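You operate a simulated robot arm through the tools that you are given. There is no shell and no other tool.

The job below is to be done with a simulated robot arm. You get a single attempt, and the scene is never put back.

## Task
Put things in order on the top of the store bench. At the end: the white grease cup from the top of the store bench stands on top of the yellow tortilla stack (marked "LOT 4"); the orange gap block stands where the blue coupling stood; the blue coupling is on the brown sample carton (marked "LOT 4"); the blue flame sensor from the top of the store bench stands where the orange gap block stood; whatever was shut is shut again. Leave all else as you found it, and nothing knocked over. Set down upright: blue coupling.

Only the result counts: the job must be done as asked and must still hold three seconds after the hand-in. Knocking over, shifting, dropping, spilling or breaking anything else fails it.

## Robot
A 6-joint arm with a two-finger parallel gripper, fixed in place. Base frame: the origin is on the floor under the middle of its stand, x ahead of it, y to its left, z up; the work surface is at about z = 880. Units: mm, degrees, N and s.
With the tool pointing down near the work surface it reaches from about 240 to 640 mm from the base axis. Its first joint turns from -66.0 to 66.0 degrees. Payload 2.7 kg.
Tool frame: the origin (TCP) lies between the finger pads and is the grasp point; the fingertips stand 23 mm ahead of it; z points along the fingers, y is the line along which they close. The gripper opens to 94 mm. The fingers are 38 mm wide and 10 mm thick; the gripper's body (54 by 96 mm) begins 39 mm behind the TCP.
Orientation is told as [roll, pitch, yaw] about the base's x, y, z axes, in that order, counted from this pose: with the fingers straight down and closing along the base's y, the tool's x points along the base's -x, its y along +y and its z along -z.

## Interface
- The arm moves only by the tool apply_moves. Its argument "increments" is a list of rows, each a list of 7 numbers: the shift along the base's x, y, z in mm, then the turn, a rotation vector about the base's x, y, z in degrees, then the finger opening in mm, from 0 to 94. In form: [[x, y, z, wx, wy, wz, gripper], ...]. A call has 1 to 20 rows; each row shifts and turns the commanded pose from where the row before left it. Rows are played at 5 a second. More than 50 mm and 8.6 degrees between two rows, or a gripper value outside its range, and nothing of the call is played. A pose out of reach is approached as far as the arm can. The call stops where the force on the tool passes 40 N (or 10 N more than at its start, if that is more) or the arm is blocked; 0.2 s more then pass. Each finger travels about 45 mm/s and halts on what it meets, pressing with about 23 N; the grip force reading is that of the motor and also rises with nothing between the fingers. The clock runs only during rows and for 0.2 s after the last one: add rows that do not move to give the fingers time. The reply holds the time, the measured pose of the TCP, the force on the tool along the base axes, the opening and the grip force, in the units named above and with some noise, with the torque about the TCP (base axes, N m) and any sound that the robot's microphone picked up.
- Cameras (640 x 400 px; columns grow to the right, rows downward): "scene" is fixed at [80.2, -420.4, 1408.7]; the picture's right is [0.77, -0.64, 0.00], its down [-0.35, -0.43, -0.83] and it looks along [0.53, 0.64, -0.56] (base axes); focal length 283 px, centre (320, 200). "wrist" rides on the gripper at [86, 16, -75] in the tool frame; the picture's right is [-0.18, 0.98, 0.00], its down [-0.58, -0.11, -0.81] and it looks along [-0.79, -0.15, 0.59] (tool axes); focal length 243 px, centre (320, 200). There is no depth. A picture from a camera that has moved, and an enlarged one, comes with that camera's place and axes in the base frame and with its lens. The place of the scene camera against the robot may be out by one fixed shift of up to 18 mm in any direction.
- snapshot(camera): a new picture of that camera. No time passes.
- inspect(camera, box): a new picture of the part [left, top, right, bottom] of that camera's present view, enlarged. No time passes.
- sign_off(): hands the job in; it is judged then, once.

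Nothing tells you positions but the pictures and the camera data. Unless the task says otherwise, let go and move clear before handing in.

The tools are called as name(argument=value, ...) on one line, values as JSON. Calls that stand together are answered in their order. apply_moves: Moves the arm, as the interface text tells. Its arguments: {"type":"object","properties":{"increments":{"type":"array","items":{"type":"array","items":{"type":"number"}}}},"required":["increments"]} The other tools are called the same way: snapshot (camera) takes a picture; inspect (camera, box) takes an enlarged picture of a part of a camera's view; sign_off () hands the job in.

At the start:

```text
time_s: 0.0
ee_pos: [391.9, -13.9, 1262.1]
orientation: [-0.1, 0.0, 0.0]
wrist_force: [-0.5, 1.3, -0.1]
ft_torque: [0.03, 0.0, -0.03]
finger_gap: 93.9
gripper_force: 0.0
```

scene: 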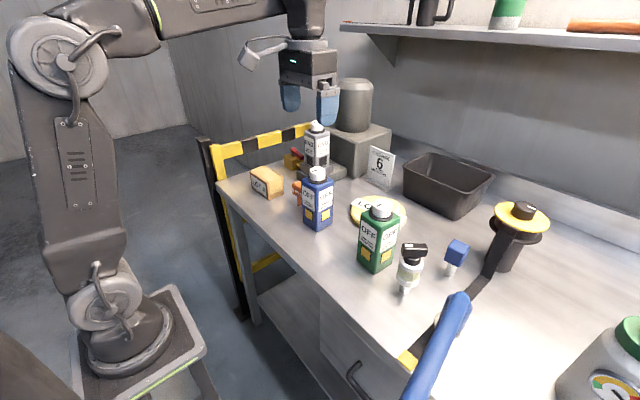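
wrist: 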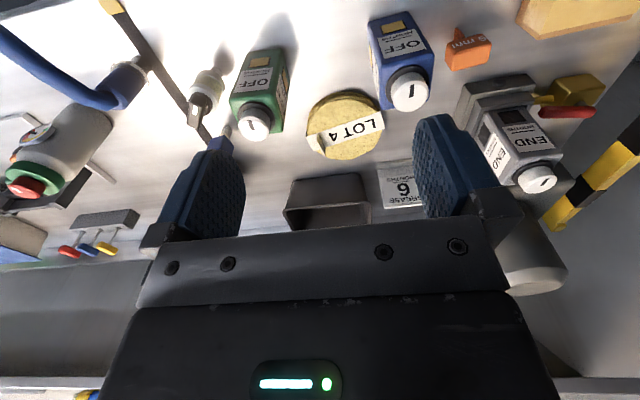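

I see a bench with bottles, a yellow disc marked "LOT 4", a tan carton, an orange block and some blue items. I'll take enlarged pictures first to identify each one.

inspect(camera="scene", box=[220, 110, 420, 235])

inspect(camera="scene", box=[340, 180, 560, 318])

inspect(camera="scene", box=[380, 250, 640, 400])

inspect(camera="wrist", box=[0, 0, 320, 200])

inspect(camera="wrist", box=[320, 0, 640, 200])

inspect(camera="scene", box=[320, 0, 640, 200])

```text
3.20 times, centred on (320, 172) of scene
camera zoom: at [80.2, -420.4, 1408.7], right [0.77, -0.64, 0.0], down [-0.35, -0.43, -0.83], along [0.53, 0.64, -0.56], focal length 907 px, centre (320, 288)
```

zoom: 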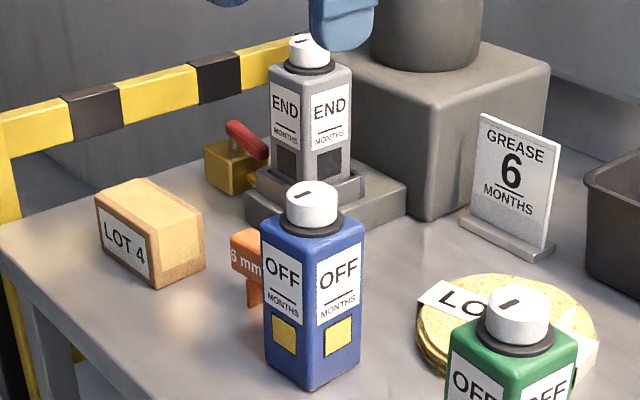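

```text
2.90 times, centred on (450, 249) of scene
camera zoom: at [80.2, -420.4, 1408.7], right [0.77, -0.64, 0.0], down [-0.35, -0.43, -0.83], along [0.53, 0.64, -0.56], focal length 822 px, centre (-57, 58)
```

zoom: 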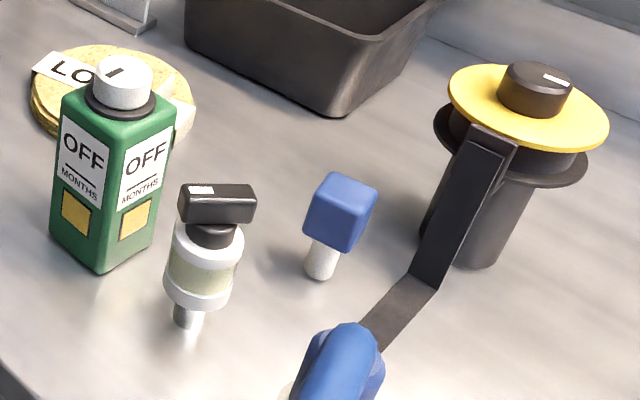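

```text
2.46 times, centred on (510, 325) of scene
camera zoom: at [80.2, -420.4, 1408.7], right [0.77, -0.64, 0.0], down [-0.35, -0.43, -0.83], along [0.53, 0.64, -0.56], focal length 698 px, centre (-148, -108)
```

zoom: 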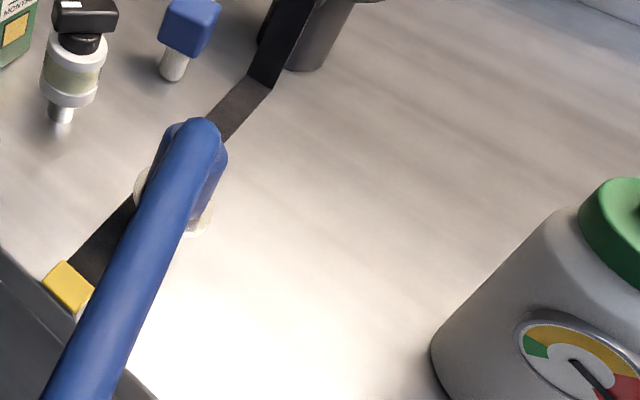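

```text
2.00 times, centred on (160, 100) of wrist
camera zoom: at [306.1, 0.6, 1335.6], right [0.18, 0.98, 0.0], down [0.58, -0.11, 0.81], along [0.79, -0.15, -0.59], focal length 485 px, centre (640, 400)
```

zoom: 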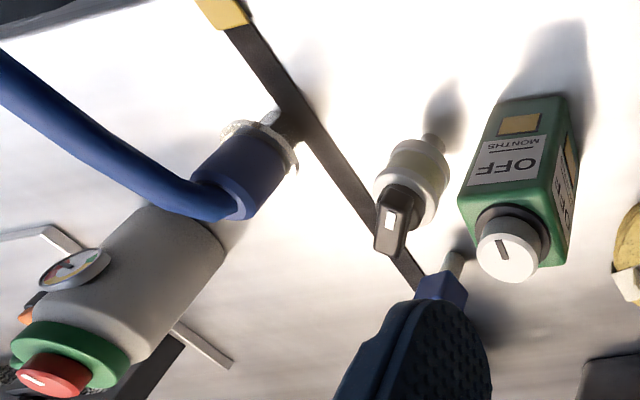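

```text
2.00 times, centred on (480, 100) of wrist
camera zoom: at [306.1, 0.6, 1335.6], right [0.18, 0.98, 0.0], down [0.58, -0.11, 0.81], along [0.79, -0.15, -0.59], focal length 485 px, centre (0, 400)
```

zoom: 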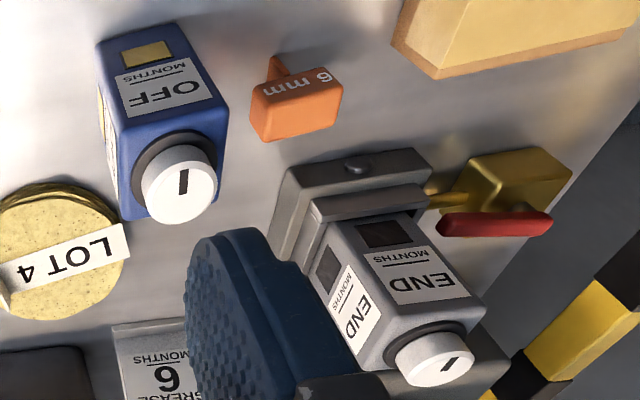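

```text
2.00 times, centred on (480, 100) of scene
camera zoom: at [80.2, -420.4, 1408.7], right [0.77, -0.64, 0.0], down [-0.35, -0.43, -0.83], along [0.53, 0.64, -0.56], focal length 567 px, centre (0, 400)
```

zoom: 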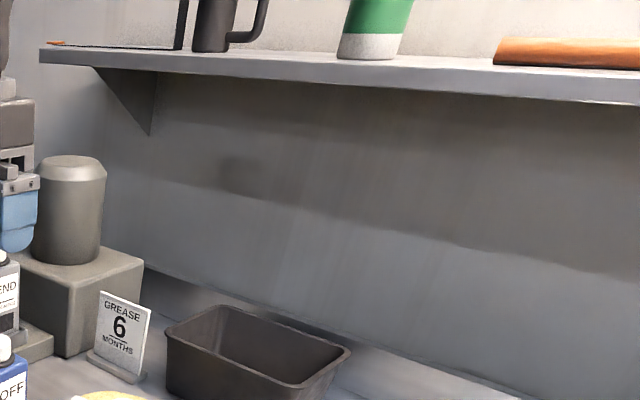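

The task objects aren't all clear yet, so I'll move the wrist camera over the right side of the bench at a safe height for a better view.

apply_moves(increments=[[-20, -40, 0, 0, 0, 0, 94], [-20, -40, 0, 0, 0, 0, 94], [-20, -40, 0, 0, 8, 0, 94], [-20, -40, 0, 0, 8, 0, 94], [0, -40, 0, 0, 8, 0, 94]])

snapshot(camera="wrist")

snapshot(camera="scene")

```text
time_s: 1.2
ee_pos: [306.9, -214.3, 1249.6]
orientation: [-0.1, 23.9, 0.0]
wrist_force: [0.2, -0.7, -0.2]
ft_torque: [0.02, 0.02, 0.02]
finger_gap: 93.8
gripper_force: 0.0
out of reach, approached as far as the arm can: row 5
```

```text
taken
camera wrist: at [258.8, -199.3, 1353.1], right [0.17, 0.98, -0.08], down [0.86, -0.11, 0.5], along [0.48, -0.15, -0.86], focal length 243 px, centre (320, 200)
```

wrist: 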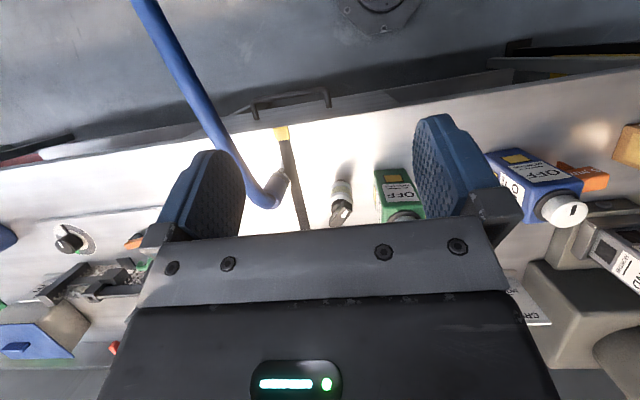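

```text
taken
```

scene: 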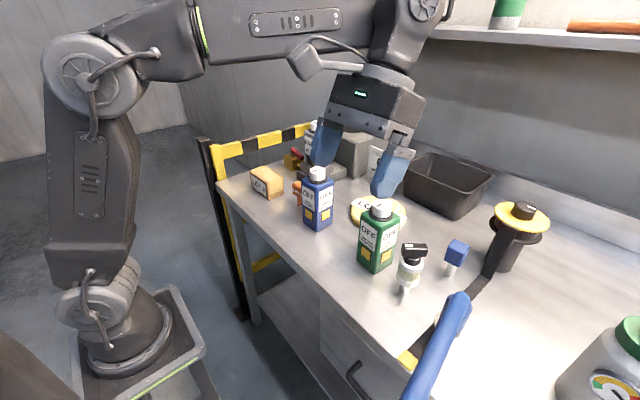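

The blue hose or rod crosses the front edge, and there are more items at the right end. I'll zoom in on those.

inspect(camera="wrist", box=[0, 160, 200, 370])

inspect(camera="wrist", box=[200, 80, 460, 240])

inspect(camera="wrist", box=[0, 0, 320, 200])

inspect(camera="wrist", box=[440, 80, 640, 340])

```text
1.90 times, centred on (100, 265) of wrist
camera zoom: at [258.8, -199.3, 1353.1], right [0.17, 0.98, -0.08], down [0.86, -0.11, 0.5], along [0.48, -0.15, -0.86], focal length 462 px, centre (739, 76)
```

zoom: 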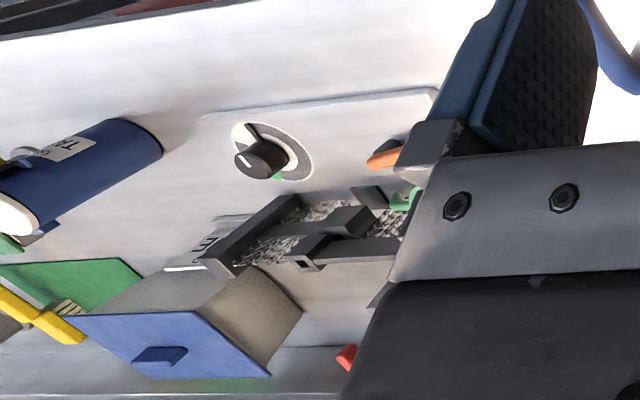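

```text
2.46 times, centred on (330, 160) of wrist
camera zoom: at [258.8, -199.3, 1353.1], right [0.17, 0.98, -0.08], down [0.86, -0.11, 0.5], along [0.48, -0.15, -0.86], focal length 597 px, centre (295, 298)
```

zoom: 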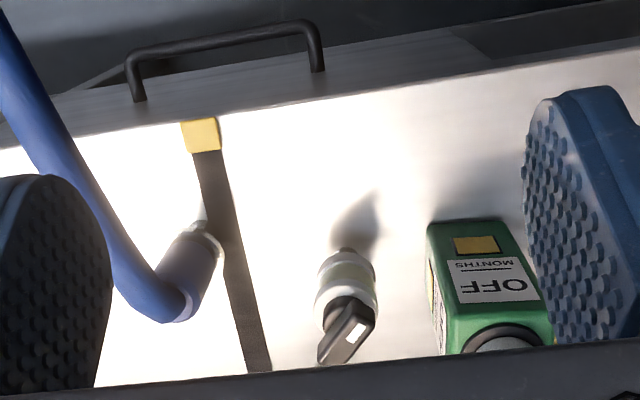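

```text
2.00 times, centred on (160, 100) of wrist
camera zoom: at [258.8, -199.3, 1353.1], right [0.17, 0.98, -0.08], down [0.86, -0.11, 0.5], along [0.48, -0.15, -0.86], focal length 485 px, centre (640, 400)
```

zoom: 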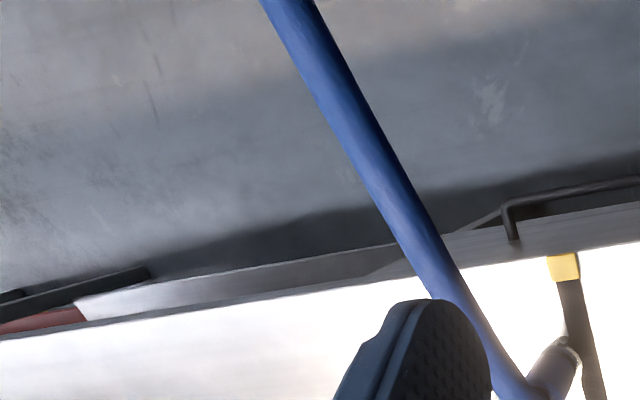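

```text
1.54 times, centred on (540, 210) of wrist
camera zoom: at [258.8, -199.3, 1353.1], right [0.17, 0.98, -0.08], down [0.86, -0.11, 0.5], along [0.48, -0.15, -0.86], focal length 373 px, centre (-18, 185)
```

zoom: 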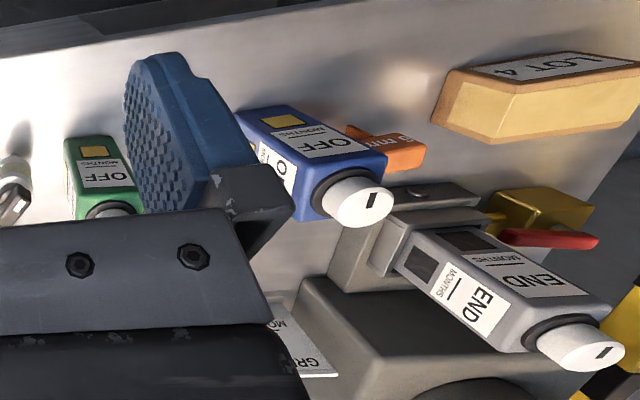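

The hose bend comes out at about (453,-329,1010), running back toward the robot at z≈1040. I'll stay clear of it and go for a closer look at the small items near (490..600, -220..-260).

apply_moves(increments=[[20, 10, 0, 0, -8, 0, 94], [20, 10, 0, 0, -8, 0, 94], [20, 10, -20, 0, -8, 0, 94], [10, 0, -30, 0, 0, 0, 94], [0, 0, -20, 0, 0, 0, 94]])

snapshot(camera="wrist")

```text
time_s: 2.4
ee_pos: [376.9, -185.8, 1178.8]
orientation: [0.0, -0.1, 0.0]
wrist_force: [0.0, 0.4, 0.1]
ft_torque: [0.01, -0.01, 0.01]
finger_gap: 94.0
gripper_force: 0.2
```

```text
taken
camera wrist: at [291.1, -169.9, 1252.9], right [0.18, 0.98, 0.0], down [0.58, -0.11, 0.81], along [0.79, -0.15, -0.59], focal length 243 px, centre (320, 200)
```

wrist: 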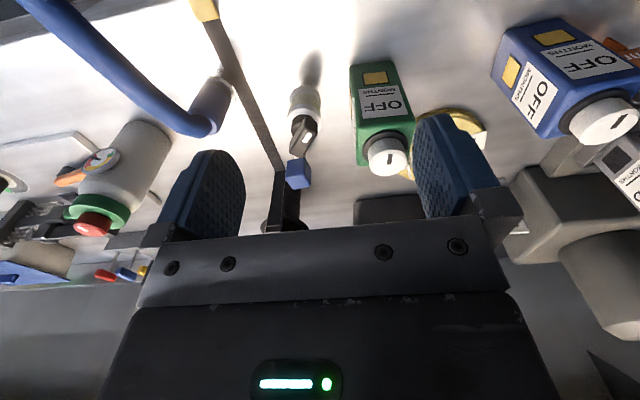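

inspect(camera="wrist", box=[180, 40, 380, 240])

inspect(camera="wrist", box=[0, 0, 240, 240])

inspect(camera="wrist", box=[340, 0, 640, 240])

```text
2.00 times, centred on (280, 140) of wrist
camera zoom: at [291.1, -169.9, 1252.9], right [0.18, 0.98, 0.0], down [0.58, -0.11, 0.81], along [0.79, -0.15, -0.59], focal length 485 px, centre (400, 320)
```

zoom: 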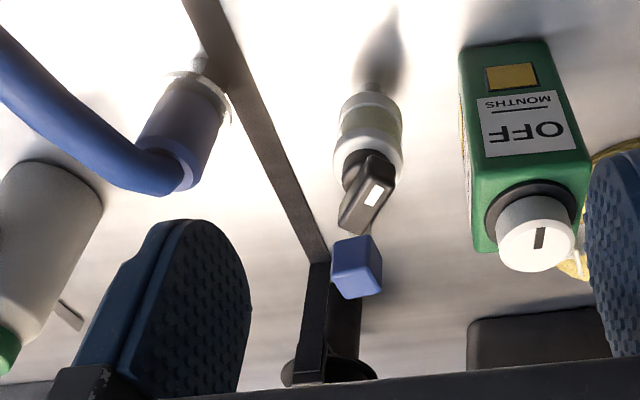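

```text
1.67 times, centred on (120, 120) of wrist
camera zoom: at [291.1, -169.9, 1252.9], right [0.18, 0.98, 0.0], down [0.58, -0.11, 0.81], along [0.79, -0.15, -0.59], focal length 404 px, centre (653, 333)
```

zoom: 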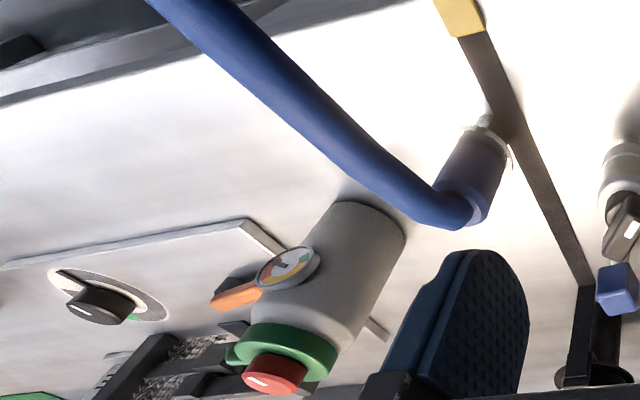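

```text
1.67 times, centred on (490, 120) of wrist
camera zoom: at [291.1, -169.9, 1252.9], right [0.18, 0.98, 0.0], down [0.58, -0.11, 0.81], along [0.79, -0.15, -0.59], focal length 404 px, centre (37, 333)
```

zoom: 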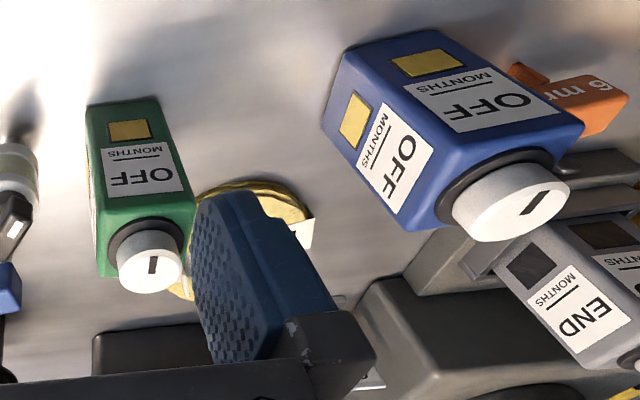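

I make out a white T-handled cup with a nipple, a blue cube on a white stem, and a hose-like blue piece with a knurled ring. I'll follow the hose to its other end and look at the shelf as well.

apply_moves(increments=[[-10, 10, 20, 0, 0, -8, 94], [-10, 10, 20, 0, 0, -8, 94], [-10, 10, 20, 0, 0, -8, 94], [-10, 10, 10, 0, 0, -8, 94], [-10, 10, 0, 0, 0, -8, 94], [0, 0, 0, 0, 0, -8, 94], [0, 0, 0, 0, 0, -8, 94], [0, 0, 0, 0, 0, -8, 94]])

snapshot(camera="wrist")

```text
time_s: 4.2
ee_pos: [326.5, -135.0, 1248.6]
orientation: [-0.1, -0.1, -64.3]
wrist_force: [0.3, 0.8, 0.6]
ft_torque: [-0.01, 0.04, -0.01]
finger_gap: 93.8
gripper_force: 0.0
```

```text
taken
camera wrist: at [304.8, -50.2, 1323.8], right [0.96, 0.26, 0.0], down [0.16, -0.57, 0.81], along [0.21, -0.78, -0.59], focal length 243 px, centre (320, 200)
```

wrist: 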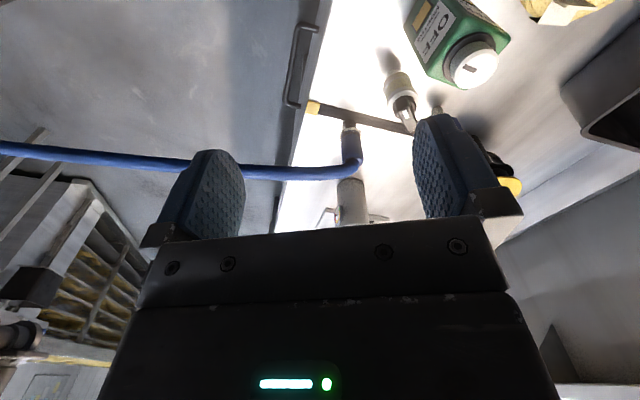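

inspect(camera="wrist", box=[280, 80, 480, 230])

inspect(camera="wrist", box=[0, 80, 240, 240])

apply_moves(increments=[[0, 0, 0, 0, 0, -8, 94], [0, 0, 0, 0, 0, -8, 94], [0, 0, 0, 0, 0, -8, 94], [0, 0, 0, 0, 0, -8, 94], [0, 0, 0, 0, 0, -8, 94]])

snapshot(camera="wrist")

```text
2.67 times, centred on (380, 155) of wrist
camera zoom: at [304.8, -50.2, 1323.8], right [0.96, 0.26, 0.0], down [0.16, -0.57, 0.81], along [0.21, -0.78, -0.59], focal length 647 px, centre (160, 320)
```

zoom: 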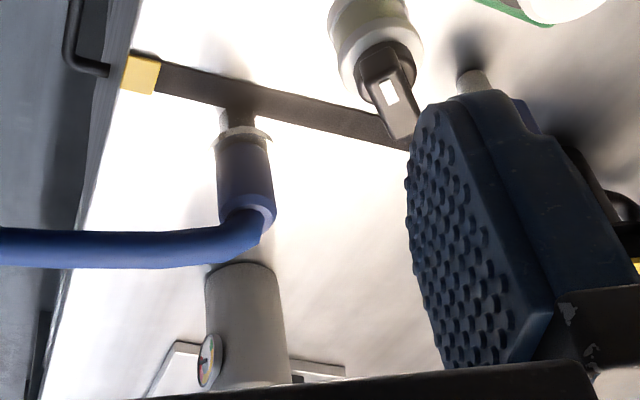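

```text
2.50 times, centred on (120, 160) of wrist
camera zoom: at [304.8, -50.2, 1323.8], right [0.96, 0.26, 0.0], down [0.16, -0.57, 0.81], along [0.21, -0.78, -0.59], focal length 606 px, centre (820, 300)
```

zoom: 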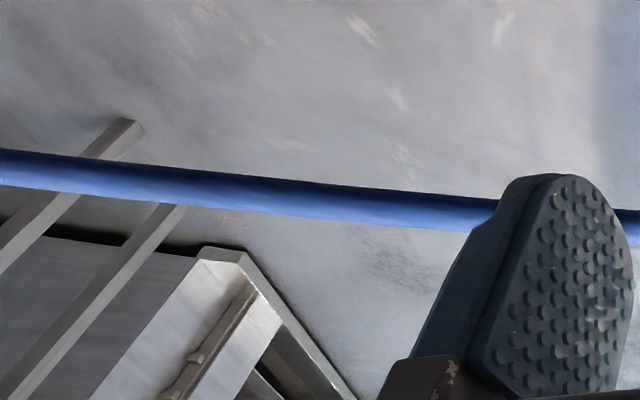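

```text
time_s: 5.4
ee_pos: [326.7, -134.3, 1249.5]
orientation: [-0.1, -0.1, -104.2]
wrist_force: [-0.1, 0.7, 0.5]
ft_torque: [-0.01, 0.0, 0.07]
finger_gap: 94.1
gripper_force: 0.0
```

```text
taken
camera wrist: at [364.9, -55.4, 1323.9], right [0.91, -0.42, 0.0], down [-0.25, -0.54, 0.81], along [-0.34, -0.73, -0.59], focal length 243 px, centre (320, 200)
```

wrist: 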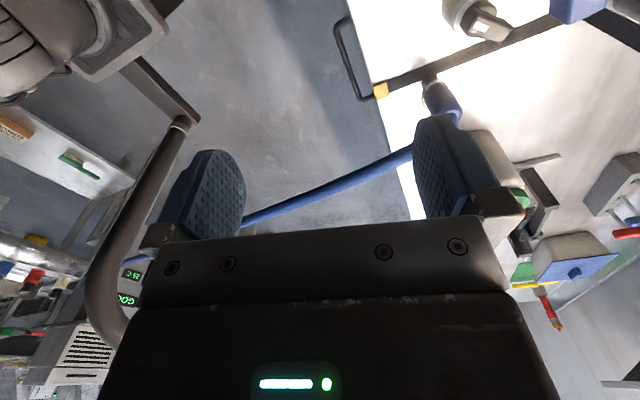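

apply_moves(increments=[[0, 0, 0, -7.3, 3.4, 0, 94], [0, 0, 0, -7.3, 3.4, 0, 94], [0, 0, 0, -7.3, 3.4, 0, 94], [0, 0, 0, -7.3, 3.4, 0, 94]])

snapshot(camera="wrist")

```text
time_s: 6.4
ee_pos: [328.0, -134.1, 1249.4]
orientation: [-6.9, -31.7, -102.0]
wrist_force: [-0.1, 0.1, -1.4]
ft_torque: [-0.01, 0.03, -0.01]
finger_gap: 94.0
gripper_force: 0.0
```

```text
taken
camera wrist: at [376.1, -31.5, 1265.0], right [0.91, -0.42, 0.0], down [-0.03, -0.06, 1.0], along [-0.42, -0.91, -0.07], focal length 243 px, centre (320, 200)
```

wrist: 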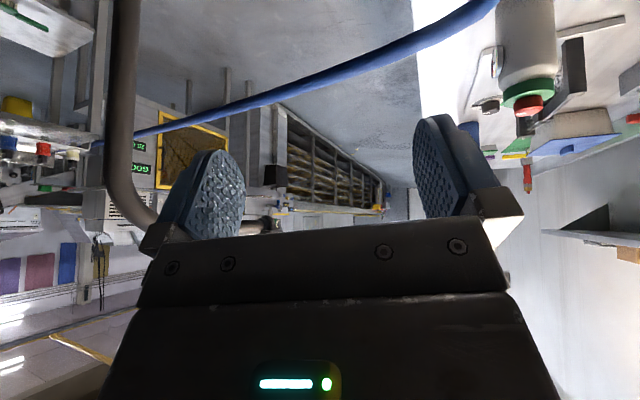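

inspect(camera="wrist", box=[0, 80, 240, 240])

inspect(camera="wrist", box=[440, 0, 640, 220])

snapshot(camera="scene")

```text
2.50 times, centred on (120, 160) of wrist
camera zoom: at [376.1, -31.5, 1265.0], right [0.91, -0.42, 0.0], down [-0.03, -0.06, 1.0], along [-0.42, -0.91, -0.07], focal length 606 px, centre (820, 300)
```

zoom: 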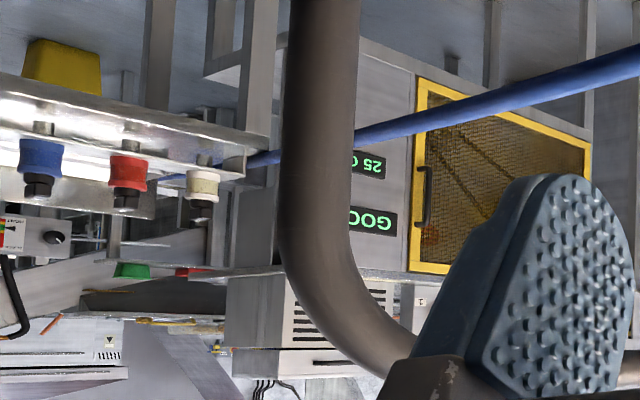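

```text
1.82 times, centred on (540, 110) of wrist
camera zoom: at [376.1, -31.5, 1265.0], right [0.91, -0.42, 0.0], down [-0.03, -0.06, 1.0], along [-0.42, -0.91, -0.07], focal length 441 px, centre (-80, 364)
```

zoom: 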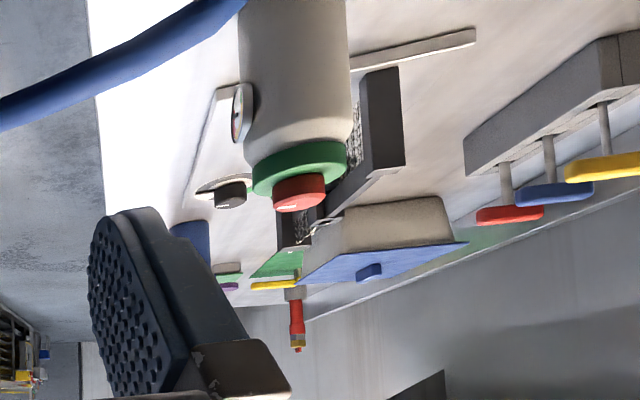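

```text
taken
```

scene: 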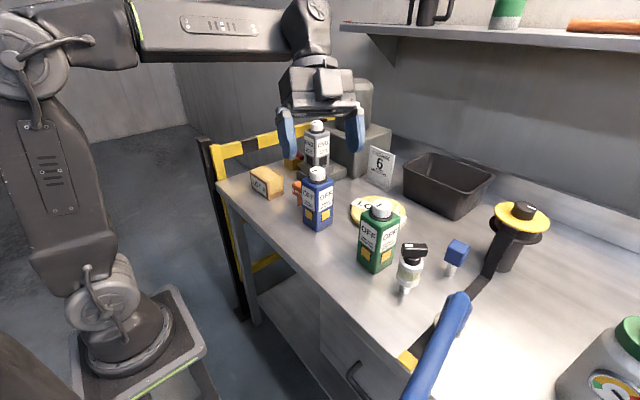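

There is another rack behind and to the right, with blue, red and white cup-like items that may be the look-alikes. I'll turn the camera for a better view of it.

apply_moves(increments=[[0, 0, 0, 0, 0, -8, 94], [0, 0, 0, 0, 0, -8, 94], [0, 0, 0, 0, 0, -8, 94], [0, 0, 0, 0, 0, -8, 94]])

snapshot(camera="wrist")

inspect(camera="wrist", box=[0, 0, 320, 240])

```text
time_s: 7.4
ee_pos: [327.0, -134.9, 1248.1]
orientation: [-6.9, -31.7, -134.2]
wrist_force: [-0.1, 0.0, 0.2]
ft_torque: [-0.02, -0.01, -0.01]
finger_gap: 94.2
gripper_force: 0.0
```

```text
taken
camera wrist: at [423.8, -73.1, 1265.2], right [0.55, -0.84, 0.0], down [-0.06, -0.04, 1.0], along [-0.84, -0.54, -0.07], focal length 243 px, centre (320, 200)
```

wrist: 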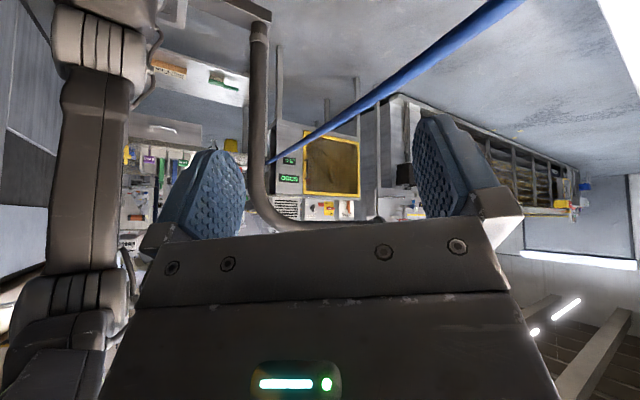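

```text
1.67 times, centred on (160, 120) of wrist
camera zoom: at [423.8, -73.1, 1265.2], right [0.55, -0.84, 0.0], down [-0.06, -0.04, 1.0], along [-0.84, -0.54, -0.07], focal length 404 px, centre (587, 333)
```

zoom: 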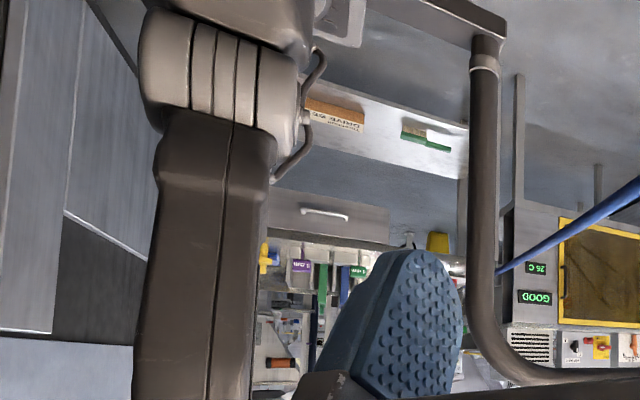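

apply_moves(increments=[[0, 0, 0, 0, 0, 8, 94], [0, 0, 0, 0, 0, 8, 94], [0, 0, 0, 0, 0, 4, 94]])

snapshot(camera="wrist")

inspect(camera="wrist", box=[40, 110, 200, 210])

```text
time_s: 8.2
ee_pos: [327.4, -134.3, 1248.1]
orientation: [-6.8, -31.6, -113.9]
wrist_force: [0.5, -0.4, -0.7]
ft_torque: [0.0, 0.02, 0.01]
finger_gap: 94.2
gripper_force: 0.1
```

```text
taken
camera wrist: at [396.3, -43.7, 1265.4], right [0.8, -0.6, 0.0], down [-0.04, -0.06, 1.0], along [-0.59, -0.8, -0.07], focal length 243 px, centre (320, 200)
```

wrist: 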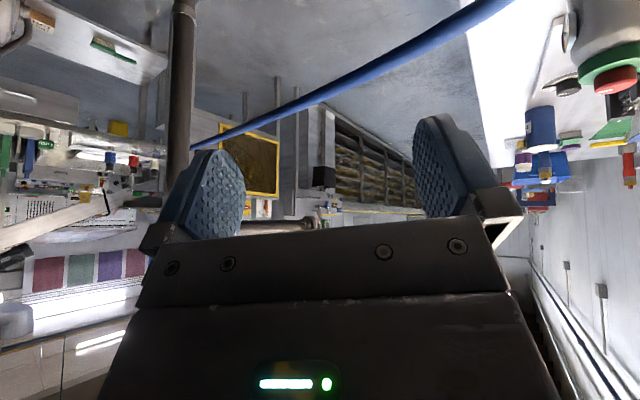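

```text
4.00 times, centred on (120, 160) of wrist
camera zoom: at [396.3, -43.7, 1265.4], right [0.8, -0.6, 0.0], down [-0.04, -0.06, 1.0], along [-0.59, -0.8, -0.07], focal length 970 px, centre (1120, 360)
```

zoom: 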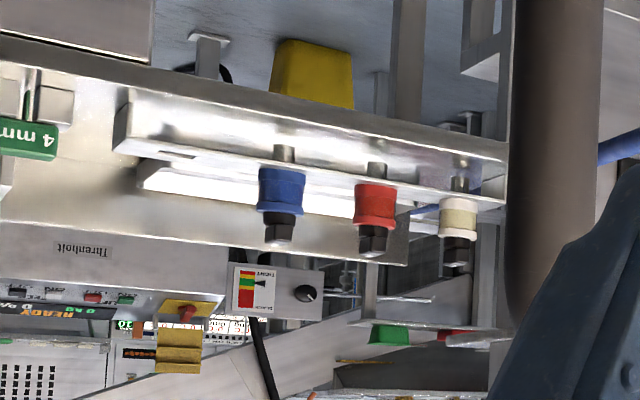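

inspect(camera="wrist", box=[480, 0, 640, 220])

inspect(camera="wrist", box=[500, 90, 640, 220])

inspect(camera="wrist", box=[0, 90, 150, 250])

inspect(camera="wrist", box=[150, 60, 450, 240])

```text
1.82 times, centred on (560, 110) of wrist
camera zoom: at [396.3, -43.7, 1265.4], right [0.8, -0.6, 0.0], down [-0.04, -0.06, 1.0], along [-0.59, -0.8, -0.07], focal length 441 px, centre (-116, 364)
```

zoom: 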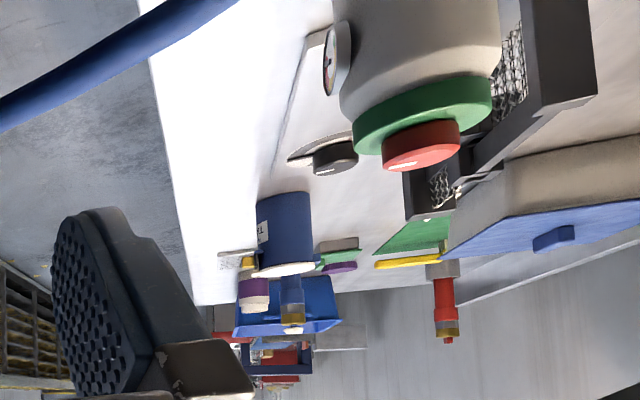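

```text
3.08 times, centred on (570, 155) of wrist
camera zoom: at [396.3, -43.7, 1265.4], right [0.8, -0.6, 0.0], down [-0.04, -0.06, 1.0], along [-0.59, -0.8, -0.07], focal length 746 px, centre (-449, 338)
```

zoom: 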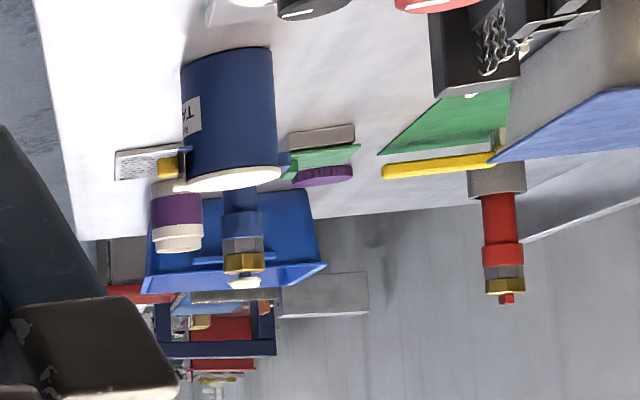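

```text
2.50 times, centred on (75, 170) of wrist
camera zoom: at [396.3, -43.7, 1265.4], right [0.8, -0.6, 0.0], down [-0.04, -0.06, 1.0], along [-0.59, -0.8, -0.07], focal length 606 px, centre (932, 275)
```

zoom: 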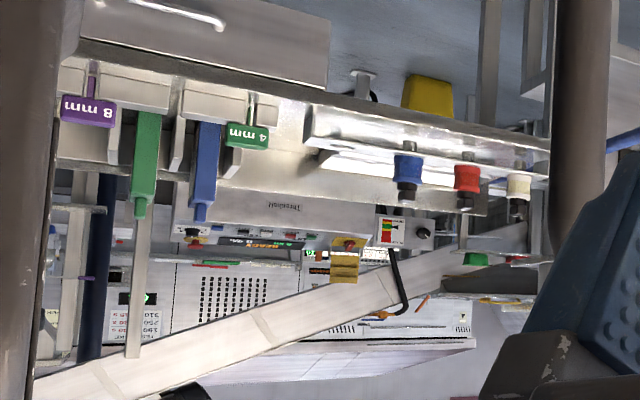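

```text
2.13 times, centred on (300, 150) of wrist
camera zoom: at [396.3, -43.7, 1265.4], right [0.8, -0.6, 0.0], down [-0.04, -0.06, 1.0], along [-0.59, -0.8, -0.07], focal length 518 px, centre (363, 307)
```

zoom: 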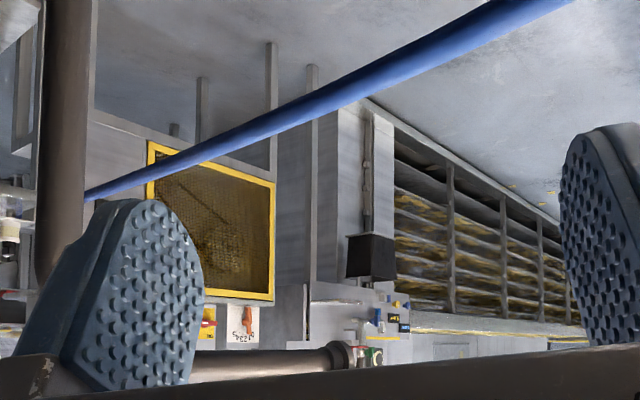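

The rack items match the white T-handled cup, so that one is the "grease cup" and the note "from the top of the store bench" makes sense. I'll undo the turn and look closely at the hose end and the blue cube to tell coupling from flame sensor.

apply_moves(increments=[[0, 0, 0, 0, 0, 8, 94], [0, 0, 0, 0, 0, 4, 94], [0, 0, 0, 7.3, -3.4, 0, 94], [0, 0, 0, 7.3, -3.4, 0, 94], [0, 0, 0, 7.3, -3.4, 0, 94], [0, 0, 0, 7.3, -3.4, 0, 94], [0, 0, -10, 0, 0, 8, 94], [0, 0, -10, 0, 0, 8, 94], [0, 0, -10, 0, 0, 8, 94], [0, 0, -10, 0, 0, 8, 94], [0, 0, -10, 0, 0, 8, 94], [0, 0, -10, 0, 0, 8, 94], [0, 0, -10, 0, 0, 8, 94], [0, 0, -10, 0, 0, 8, 94]])

snapshot(camera="wrist")

```text
time_s: 11.2
ee_pos: [328.1, -134.0, 1168.3]
orientation: [-0.1, -0.1, -40.0]
wrist_force: [-0.2, 0.5, -0.6]
ft_torque: [0.01, -0.01, 0.0]
finger_gap: 93.8
gripper_force: 0.0
```

```text
taken
camera wrist: at [272.1, -67.1, 1243.1], right [0.77, 0.64, 0.0], down [0.38, -0.45, 0.81], along [0.51, -0.62, -0.59], focal length 243 px, centre (320, 200)
```

wrist: 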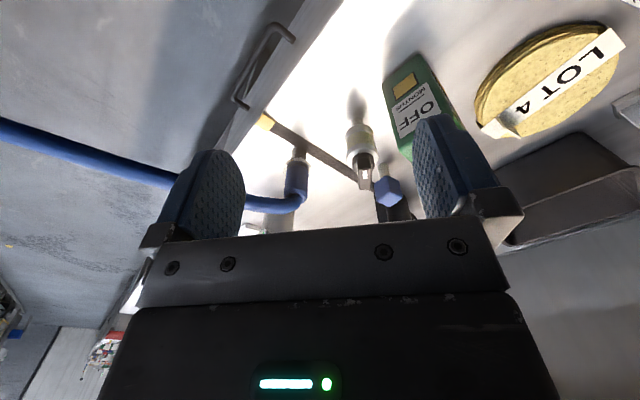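

inspect(camera="wrist", box=[240, 80, 430, 225])

apply_moves(increments=[[20, -15, -20, 0, 0, 8, 94], [20, -15, -20, 0, 0, 8, 94], [10, -15, -10, 0, 0, 4, 94], [0, 0, 0, 0, 0, 0, 94]])

snapshot(camera="wrist")

inspect(camera="wrist", box=[180, 80, 430, 230])

```text
2.76 times, centred on (335, 152) of wrist
camera zoom: at [272.1, -67.1, 1243.1], right [0.77, 0.64, 0.0], down [0.38, -0.45, 0.81], along [0.51, -0.62, -0.59], focal length 669 px, centre (279, 331)
```

zoom: 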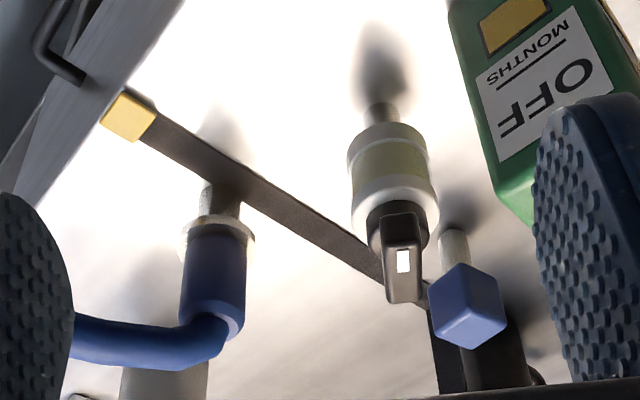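

```text
time_s: 12.2
ee_pos: [375.8, -179.8, 1119.6]
orientation: [-0.1, -0.1, -19.9]
wrist_force: [0.1, -0.4, 0.3]
ft_torque: [-0.02, 0.03, 0.0]
finger_gap: 94.1
gripper_force: 0.1
```

```text
taken
camera wrist: at [301.6, -135.3, 1193.9], right [0.51, 0.86, 0.0], down [0.51, -0.3, 0.81], along [0.7, -0.41, -0.59], focal length 243 px, centre (320, 200)
```

wrist: 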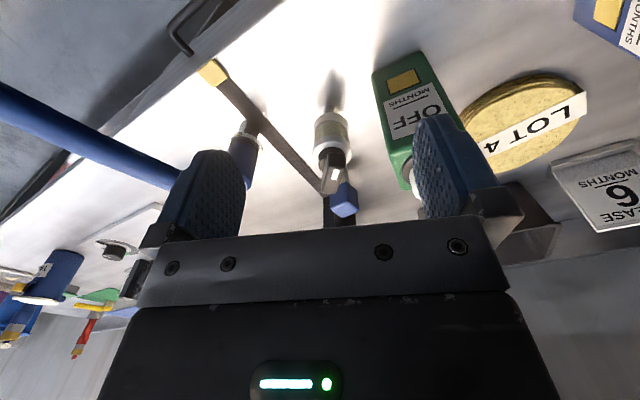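

```text
2.56 times, centred on (305, 155) of wrist
camera zoom: at [301.6, -135.3, 1193.9], right [0.51, 0.86, 0.0], down [0.51, -0.3, 0.81], along [0.7, -0.41, -0.59], focal length 621 px, centre (358, 315)
```

zoom: 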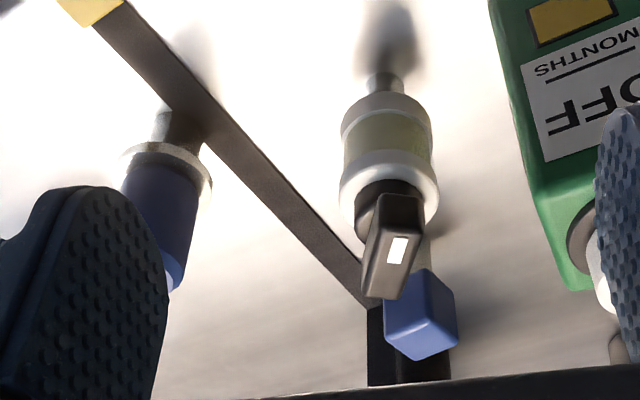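

I still need to tell coupling from flame sensor. I'll look to the left side and the shelf for a twin of either.

apply_moves(increments=[[-15, 20, 25, 0, 0, 8, 94], [-15, 20, 25, 0, 0, 8, 94], [-15, 20, 25, 0, -8, 4, 94], [0, 20, 25, 0, -8, 0, 94], [0, 20, 10, 0, -8, 0, 94], [0, 0, 0, 0, -8, 0, 94], [0, 0, 0, 0, -8, 0, 94]])

snapshot(camera="wrist")

```text
refused: row 3 steps farther than a row can; nothing moved
```

```text
taken
camera wrist: at [301.6, -135.3, 1193.9], right [0.51, 0.86, 0.0], down [0.51, -0.3, 0.81], along [0.7, -0.41, -0.59], focal length 243 px, centre (320, 200)
```

wrist: 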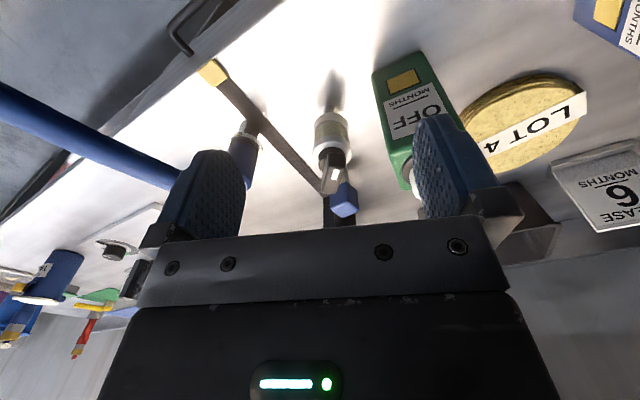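

apply_moves(increments=[[-15, 20, 25, 0, 0, 8, 94], [-15, 20, 25, 0, 0, 8, 94], [-15, 20, 25, 0, 0, 4, 94], [0, 20, 25, 0, -8, 0, 94], [0, 20, 10, 0, -8, 0, 94], [0, 0, 0, 0, -8, 0, 94], [0, 0, 0, 0, -8, 0, 94], [0, 0, 0, 0, -8, 0, 94]])

snapshot(camera="wrist")

```text
time_s: 14.0
ee_pos: [331.6, -79.9, 1229.7]
orientation: [-0.1, -40.2, 0.0]
wrist_force: [-0.6, -0.4, -0.3]
ft_torque: [0.01, 0.03, 0.03]
finger_gap: 94.0
gripper_force: 0.0
```

```text
taken
camera wrist: at [218.9, -63.6, 1230.5], right [0.14, 0.98, 0.12], down [-0.08, -0.11, 0.99], along [0.99, -0.15, 0.06], focal length 243 px, centre (320, 200)
```

wrist: 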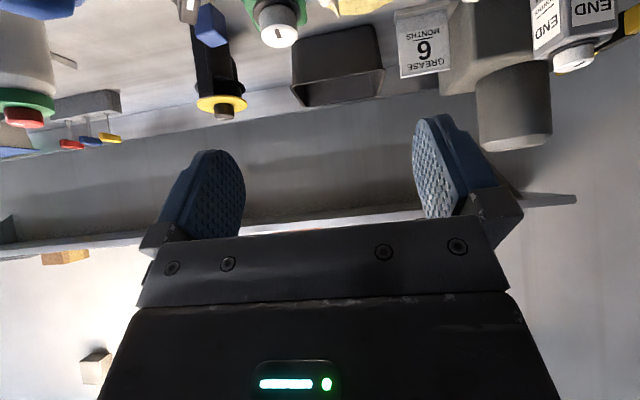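

apply_moves(increments=[[0, 0, 20, 0, -8, 0, 94], [0, 0, 20, 0, -8, 0, 94], [0, 0, 20, 0, -8, 0, 94]])

snapshot(camera="wrist")

inspect(camera="wrist", box=[0, 0, 320, 200])

inspect(camera="wrist", box=[320, 0, 640, 200])

```text
time_s: 14.8
ee_pos: [331.8, -79.8, 1289.3]
orientation: [0.0, -64.3, 0.1]
wrist_force: [-0.5, 0.4, 0.3]
ft_torque: [-0.01, 0.0, -0.03]
finger_gap: 93.9
gripper_force: 0.0
```

```text
taken
camera wrist: at [228.1, -64.4, 1244.2], right [0.08, 0.98, 0.16], down [-0.47, -0.11, 0.87], along [0.88, -0.15, 0.46], focal length 243 px, centre (320, 200)
```

wrist: 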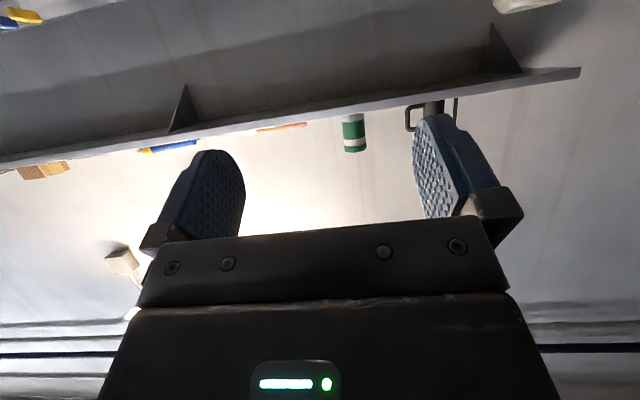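

```text
2.00 times, centred on (160, 100) of wrist
camera zoom: at [228.1, -64.4, 1244.2], right [0.08, 0.98, 0.16], down [-0.47, -0.11, 0.87], along [0.88, -0.15, 0.46], focal length 485 px, centre (640, 400)
```

zoom: 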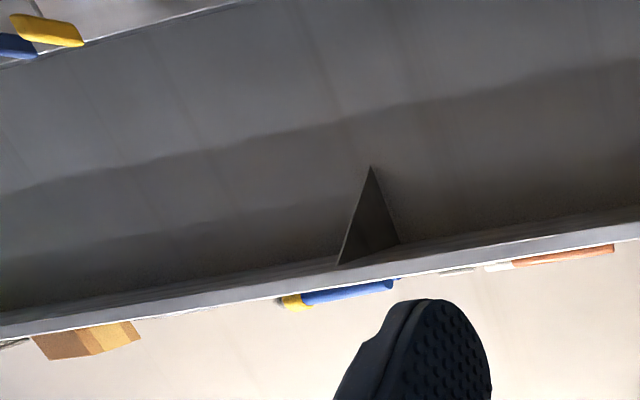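

```text
2.00 times, centred on (480, 100) of wrist
camera zoom: at [228.1, -64.4, 1244.2], right [0.08, 0.98, 0.16], down [-0.47, -0.11, 0.87], along [0.88, -0.15, 0.46], focal length 485 px, centre (0, 400)
```

zoom: 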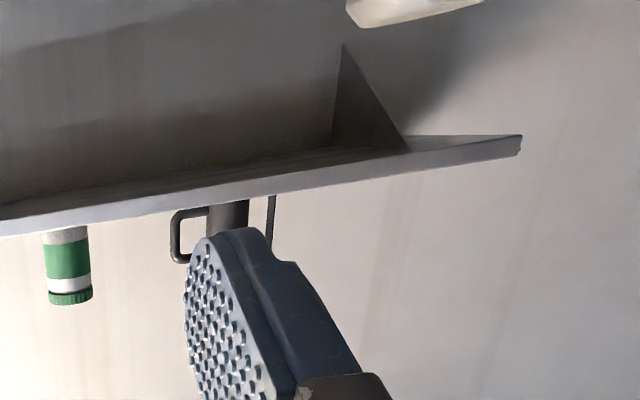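

apply_moves(increments=[[0, 10, -20, 0, 8, 0, 94], [0, 20, -20, 0, 8, 0, 94], [0, 20, 0, 0, 8, 0, 94], [0, 20, 0, 0, 0, 8, 94], [0, 20, 0, 0, 0, 8, 94], [0, 0, 0, 0, 0, 8, 94], [0, 0, 0, 0, 0, 8, 94], [0, 0, 0, 0, 0, 8, 94], [0, 0, 0, 0, 0, 8, 94], [0, 0, 0, 0, 0, 8, 94], [0, 0, 0, 0, 0, 8, 94]])

snapshot(camera="wrist")

apply_moves(increments=[[0, 0, 0, 0, 0, 8, 94], [0, 0, 0, 0, 0, 8, 94], [0, 0, 0, 0, 0, 8, 94], [0, 0, 0, 0, 0, 8, 94], [0, 0, 0, 0, 0, 8, 94]])

snapshot(camera="wrist")

```text
time_s: 17.2
ee_pos: [332.0, 10.2, 1249.0]
orientation: [-0.1, -40.1, 64.2]
wrist_force: [1.1, -1.0, 0.5]
ft_torque: [0.0, 0.02, 0.0]
finger_gap: 94.2
gripper_force: 0.0
```

```text
taken
camera wrist: at [268.2, -85.8, 1250.7], right [-0.82, 0.56, 0.12], down [0.06, -0.11, 0.99], along [0.56, 0.82, 0.06], focal length 243 px, centre (320, 200)
```

wrist: 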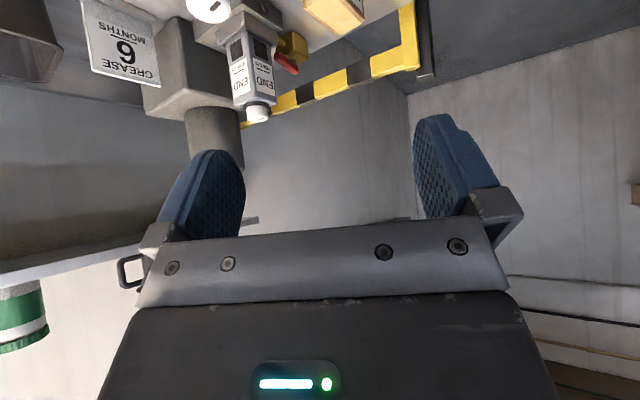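

```text
time_s: 18.4
ee_pos: [331.4, 10.8, 1249.3]
orientation: [0.0, -40.1, 104.2]
wrist_force: [0.2, -0.6, 0.5]
ft_torque: [-0.01, -0.04, 0.0]
finger_gap: 93.8
gripper_force: 0.0
```

```text
taken
camera wrist: at [344.8, -105.1, 1250.7], right [-0.99, -0.1, 0.12], down [0.12, -0.05, 0.99], along [-0.1, 0.99, 0.06], focal length 243 px, centre (320, 200)
```

wrist: 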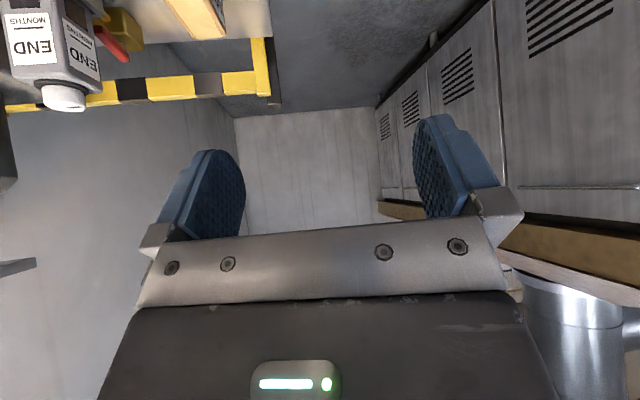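

Nothing similar on the left or on the shelf. I'll swing back to the right for a closer look at the far-right items and the rear rack.

apply_moves(increments=[[0, -12, 0, 0, 0, -8, 94], [0, -12, 0, 0, 0, -8, 94], [0, -12, 0, 0, 0, -8, 94], [0, -12, 0, 0, 0, -8, 94], [0, -12, 0, 0, 0, -8, 94], [0, -12, 0, 0, 0, -8, 94], [0, -12, 0, 0, 0, -8, 94], [0, -12, 0, 0, 0, -8, 94], [0, -12, 0, 0, 0, -8, 94], [0, -12, 0, 0, 0, -8, 94], [0, -12, 0, 0, 0, -8, 94], [0, -12, 0, 0, 0, -8, 94], [0, -12, 0, 0, 0, -8, 94], [0, -12, 0, 0, 0, -8, 94], [0, -12, 0, 0, 0, -8, 94], [0, -12, 0, 0, 0, -8, 94], [0, -12, 0, 0, 0, -8, 94], [0, -12, 0, 0, 0, -8, 94], [0, -12, 0, 0, 0, -8, 94], [0, -12, 0, 0, 0, -8, 94]])

snapshot(camera="wrist")

inspect(camera="wrist", box=[100, 0, 420, 200])

```text
time_s: 22.6
ee_pos: [333.1, -230.5, 1248.4]
orientation: [-0.1, -40.1, -56.3]
wrist_force: [1.1, -0.5, 1.7]
ft_torque: [0.0, -0.01, 0.01]
finger_gap: 93.8
gripper_force: 0.1
```

```text
taken
camera wrist: at [283.2, -126.7, 1250.5], right [0.9, 0.43, 0.12], down [-0.13, 0.0, 0.99], along [0.43, -0.9, 0.06], focal length 243 px, centre (320, 200)
```

wrist: 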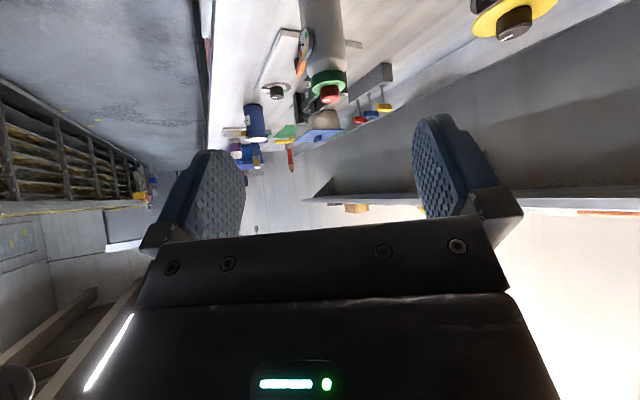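

```text
2.00 times, centred on (260, 100) of wrist
camera zoom: at [283.2, -126.7, 1250.5], right [0.9, 0.43, 0.12], down [-0.13, 0.0, 0.99], along [0.43, -0.9, 0.06], focal length 485 px, centre (440, 400)
```

zoom: 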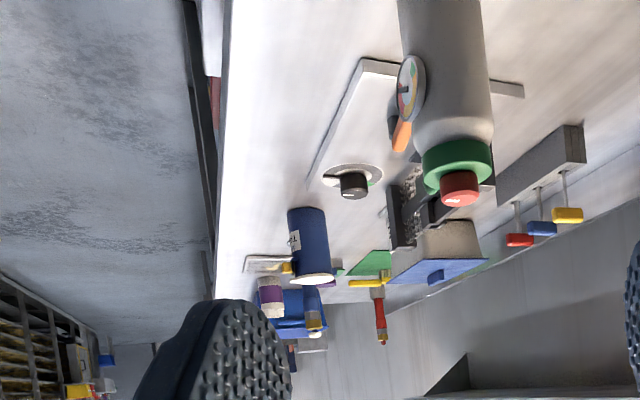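

inspect(camera="wrist", box=[210, 90, 330, 180])

inspect(camera="wrist", box=[320, 40, 420, 130])

inspect(camera="wrist", box=[100, 120, 200, 260])

```text
4.44 times, centred on (270, 135) of wrist
camera zoom: at [283.2, -126.7, 1250.5], right [0.9, 0.43, 0.12], down [-0.13, 0.0, 0.99], along [0.43, -0.9, 0.06], focal length 1078 px, centre (542, 489)
```

zoom: 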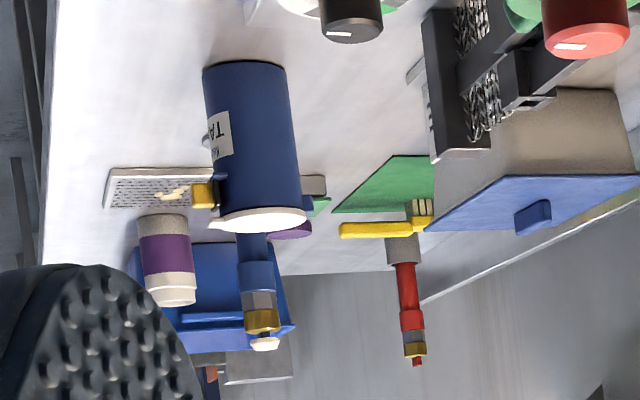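

```text
4.44 times, centred on (370, 85) of wrist
camera zoom: at [283.2, -126.7, 1250.5], right [0.9, 0.43, 0.12], down [-0.13, 0.0, 0.99], along [0.43, -0.9, 0.06], focal length 1078 px, centre (98, 711)
```

zoom: 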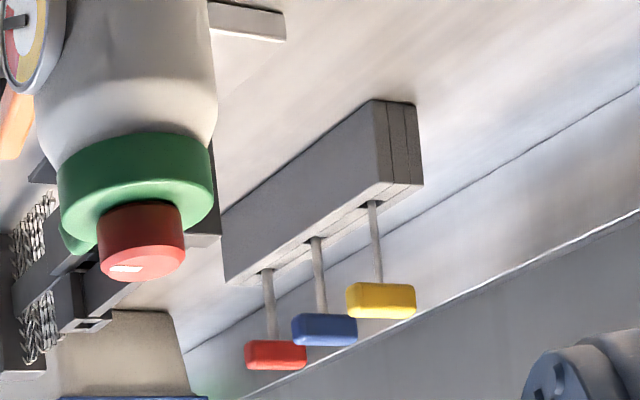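

```text
2.86 times, centred on (150, 190) of wrist
camera zoom: at [283.2, -126.7, 1250.5], right [0.9, 0.43, 0.12], down [-0.13, 0.0, 0.99], along [0.43, -0.9, 0.06], focal length 693 px, centre (806, 229)
```

zoom: 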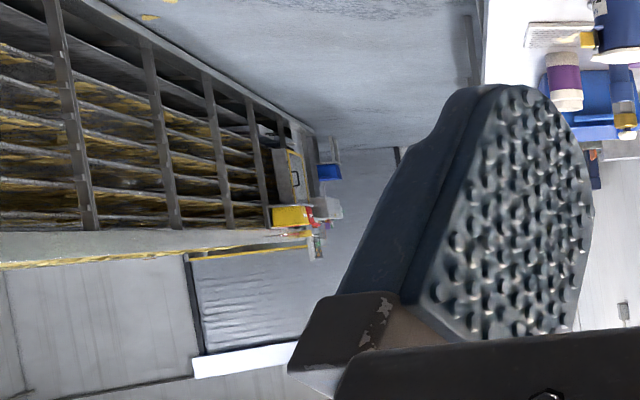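

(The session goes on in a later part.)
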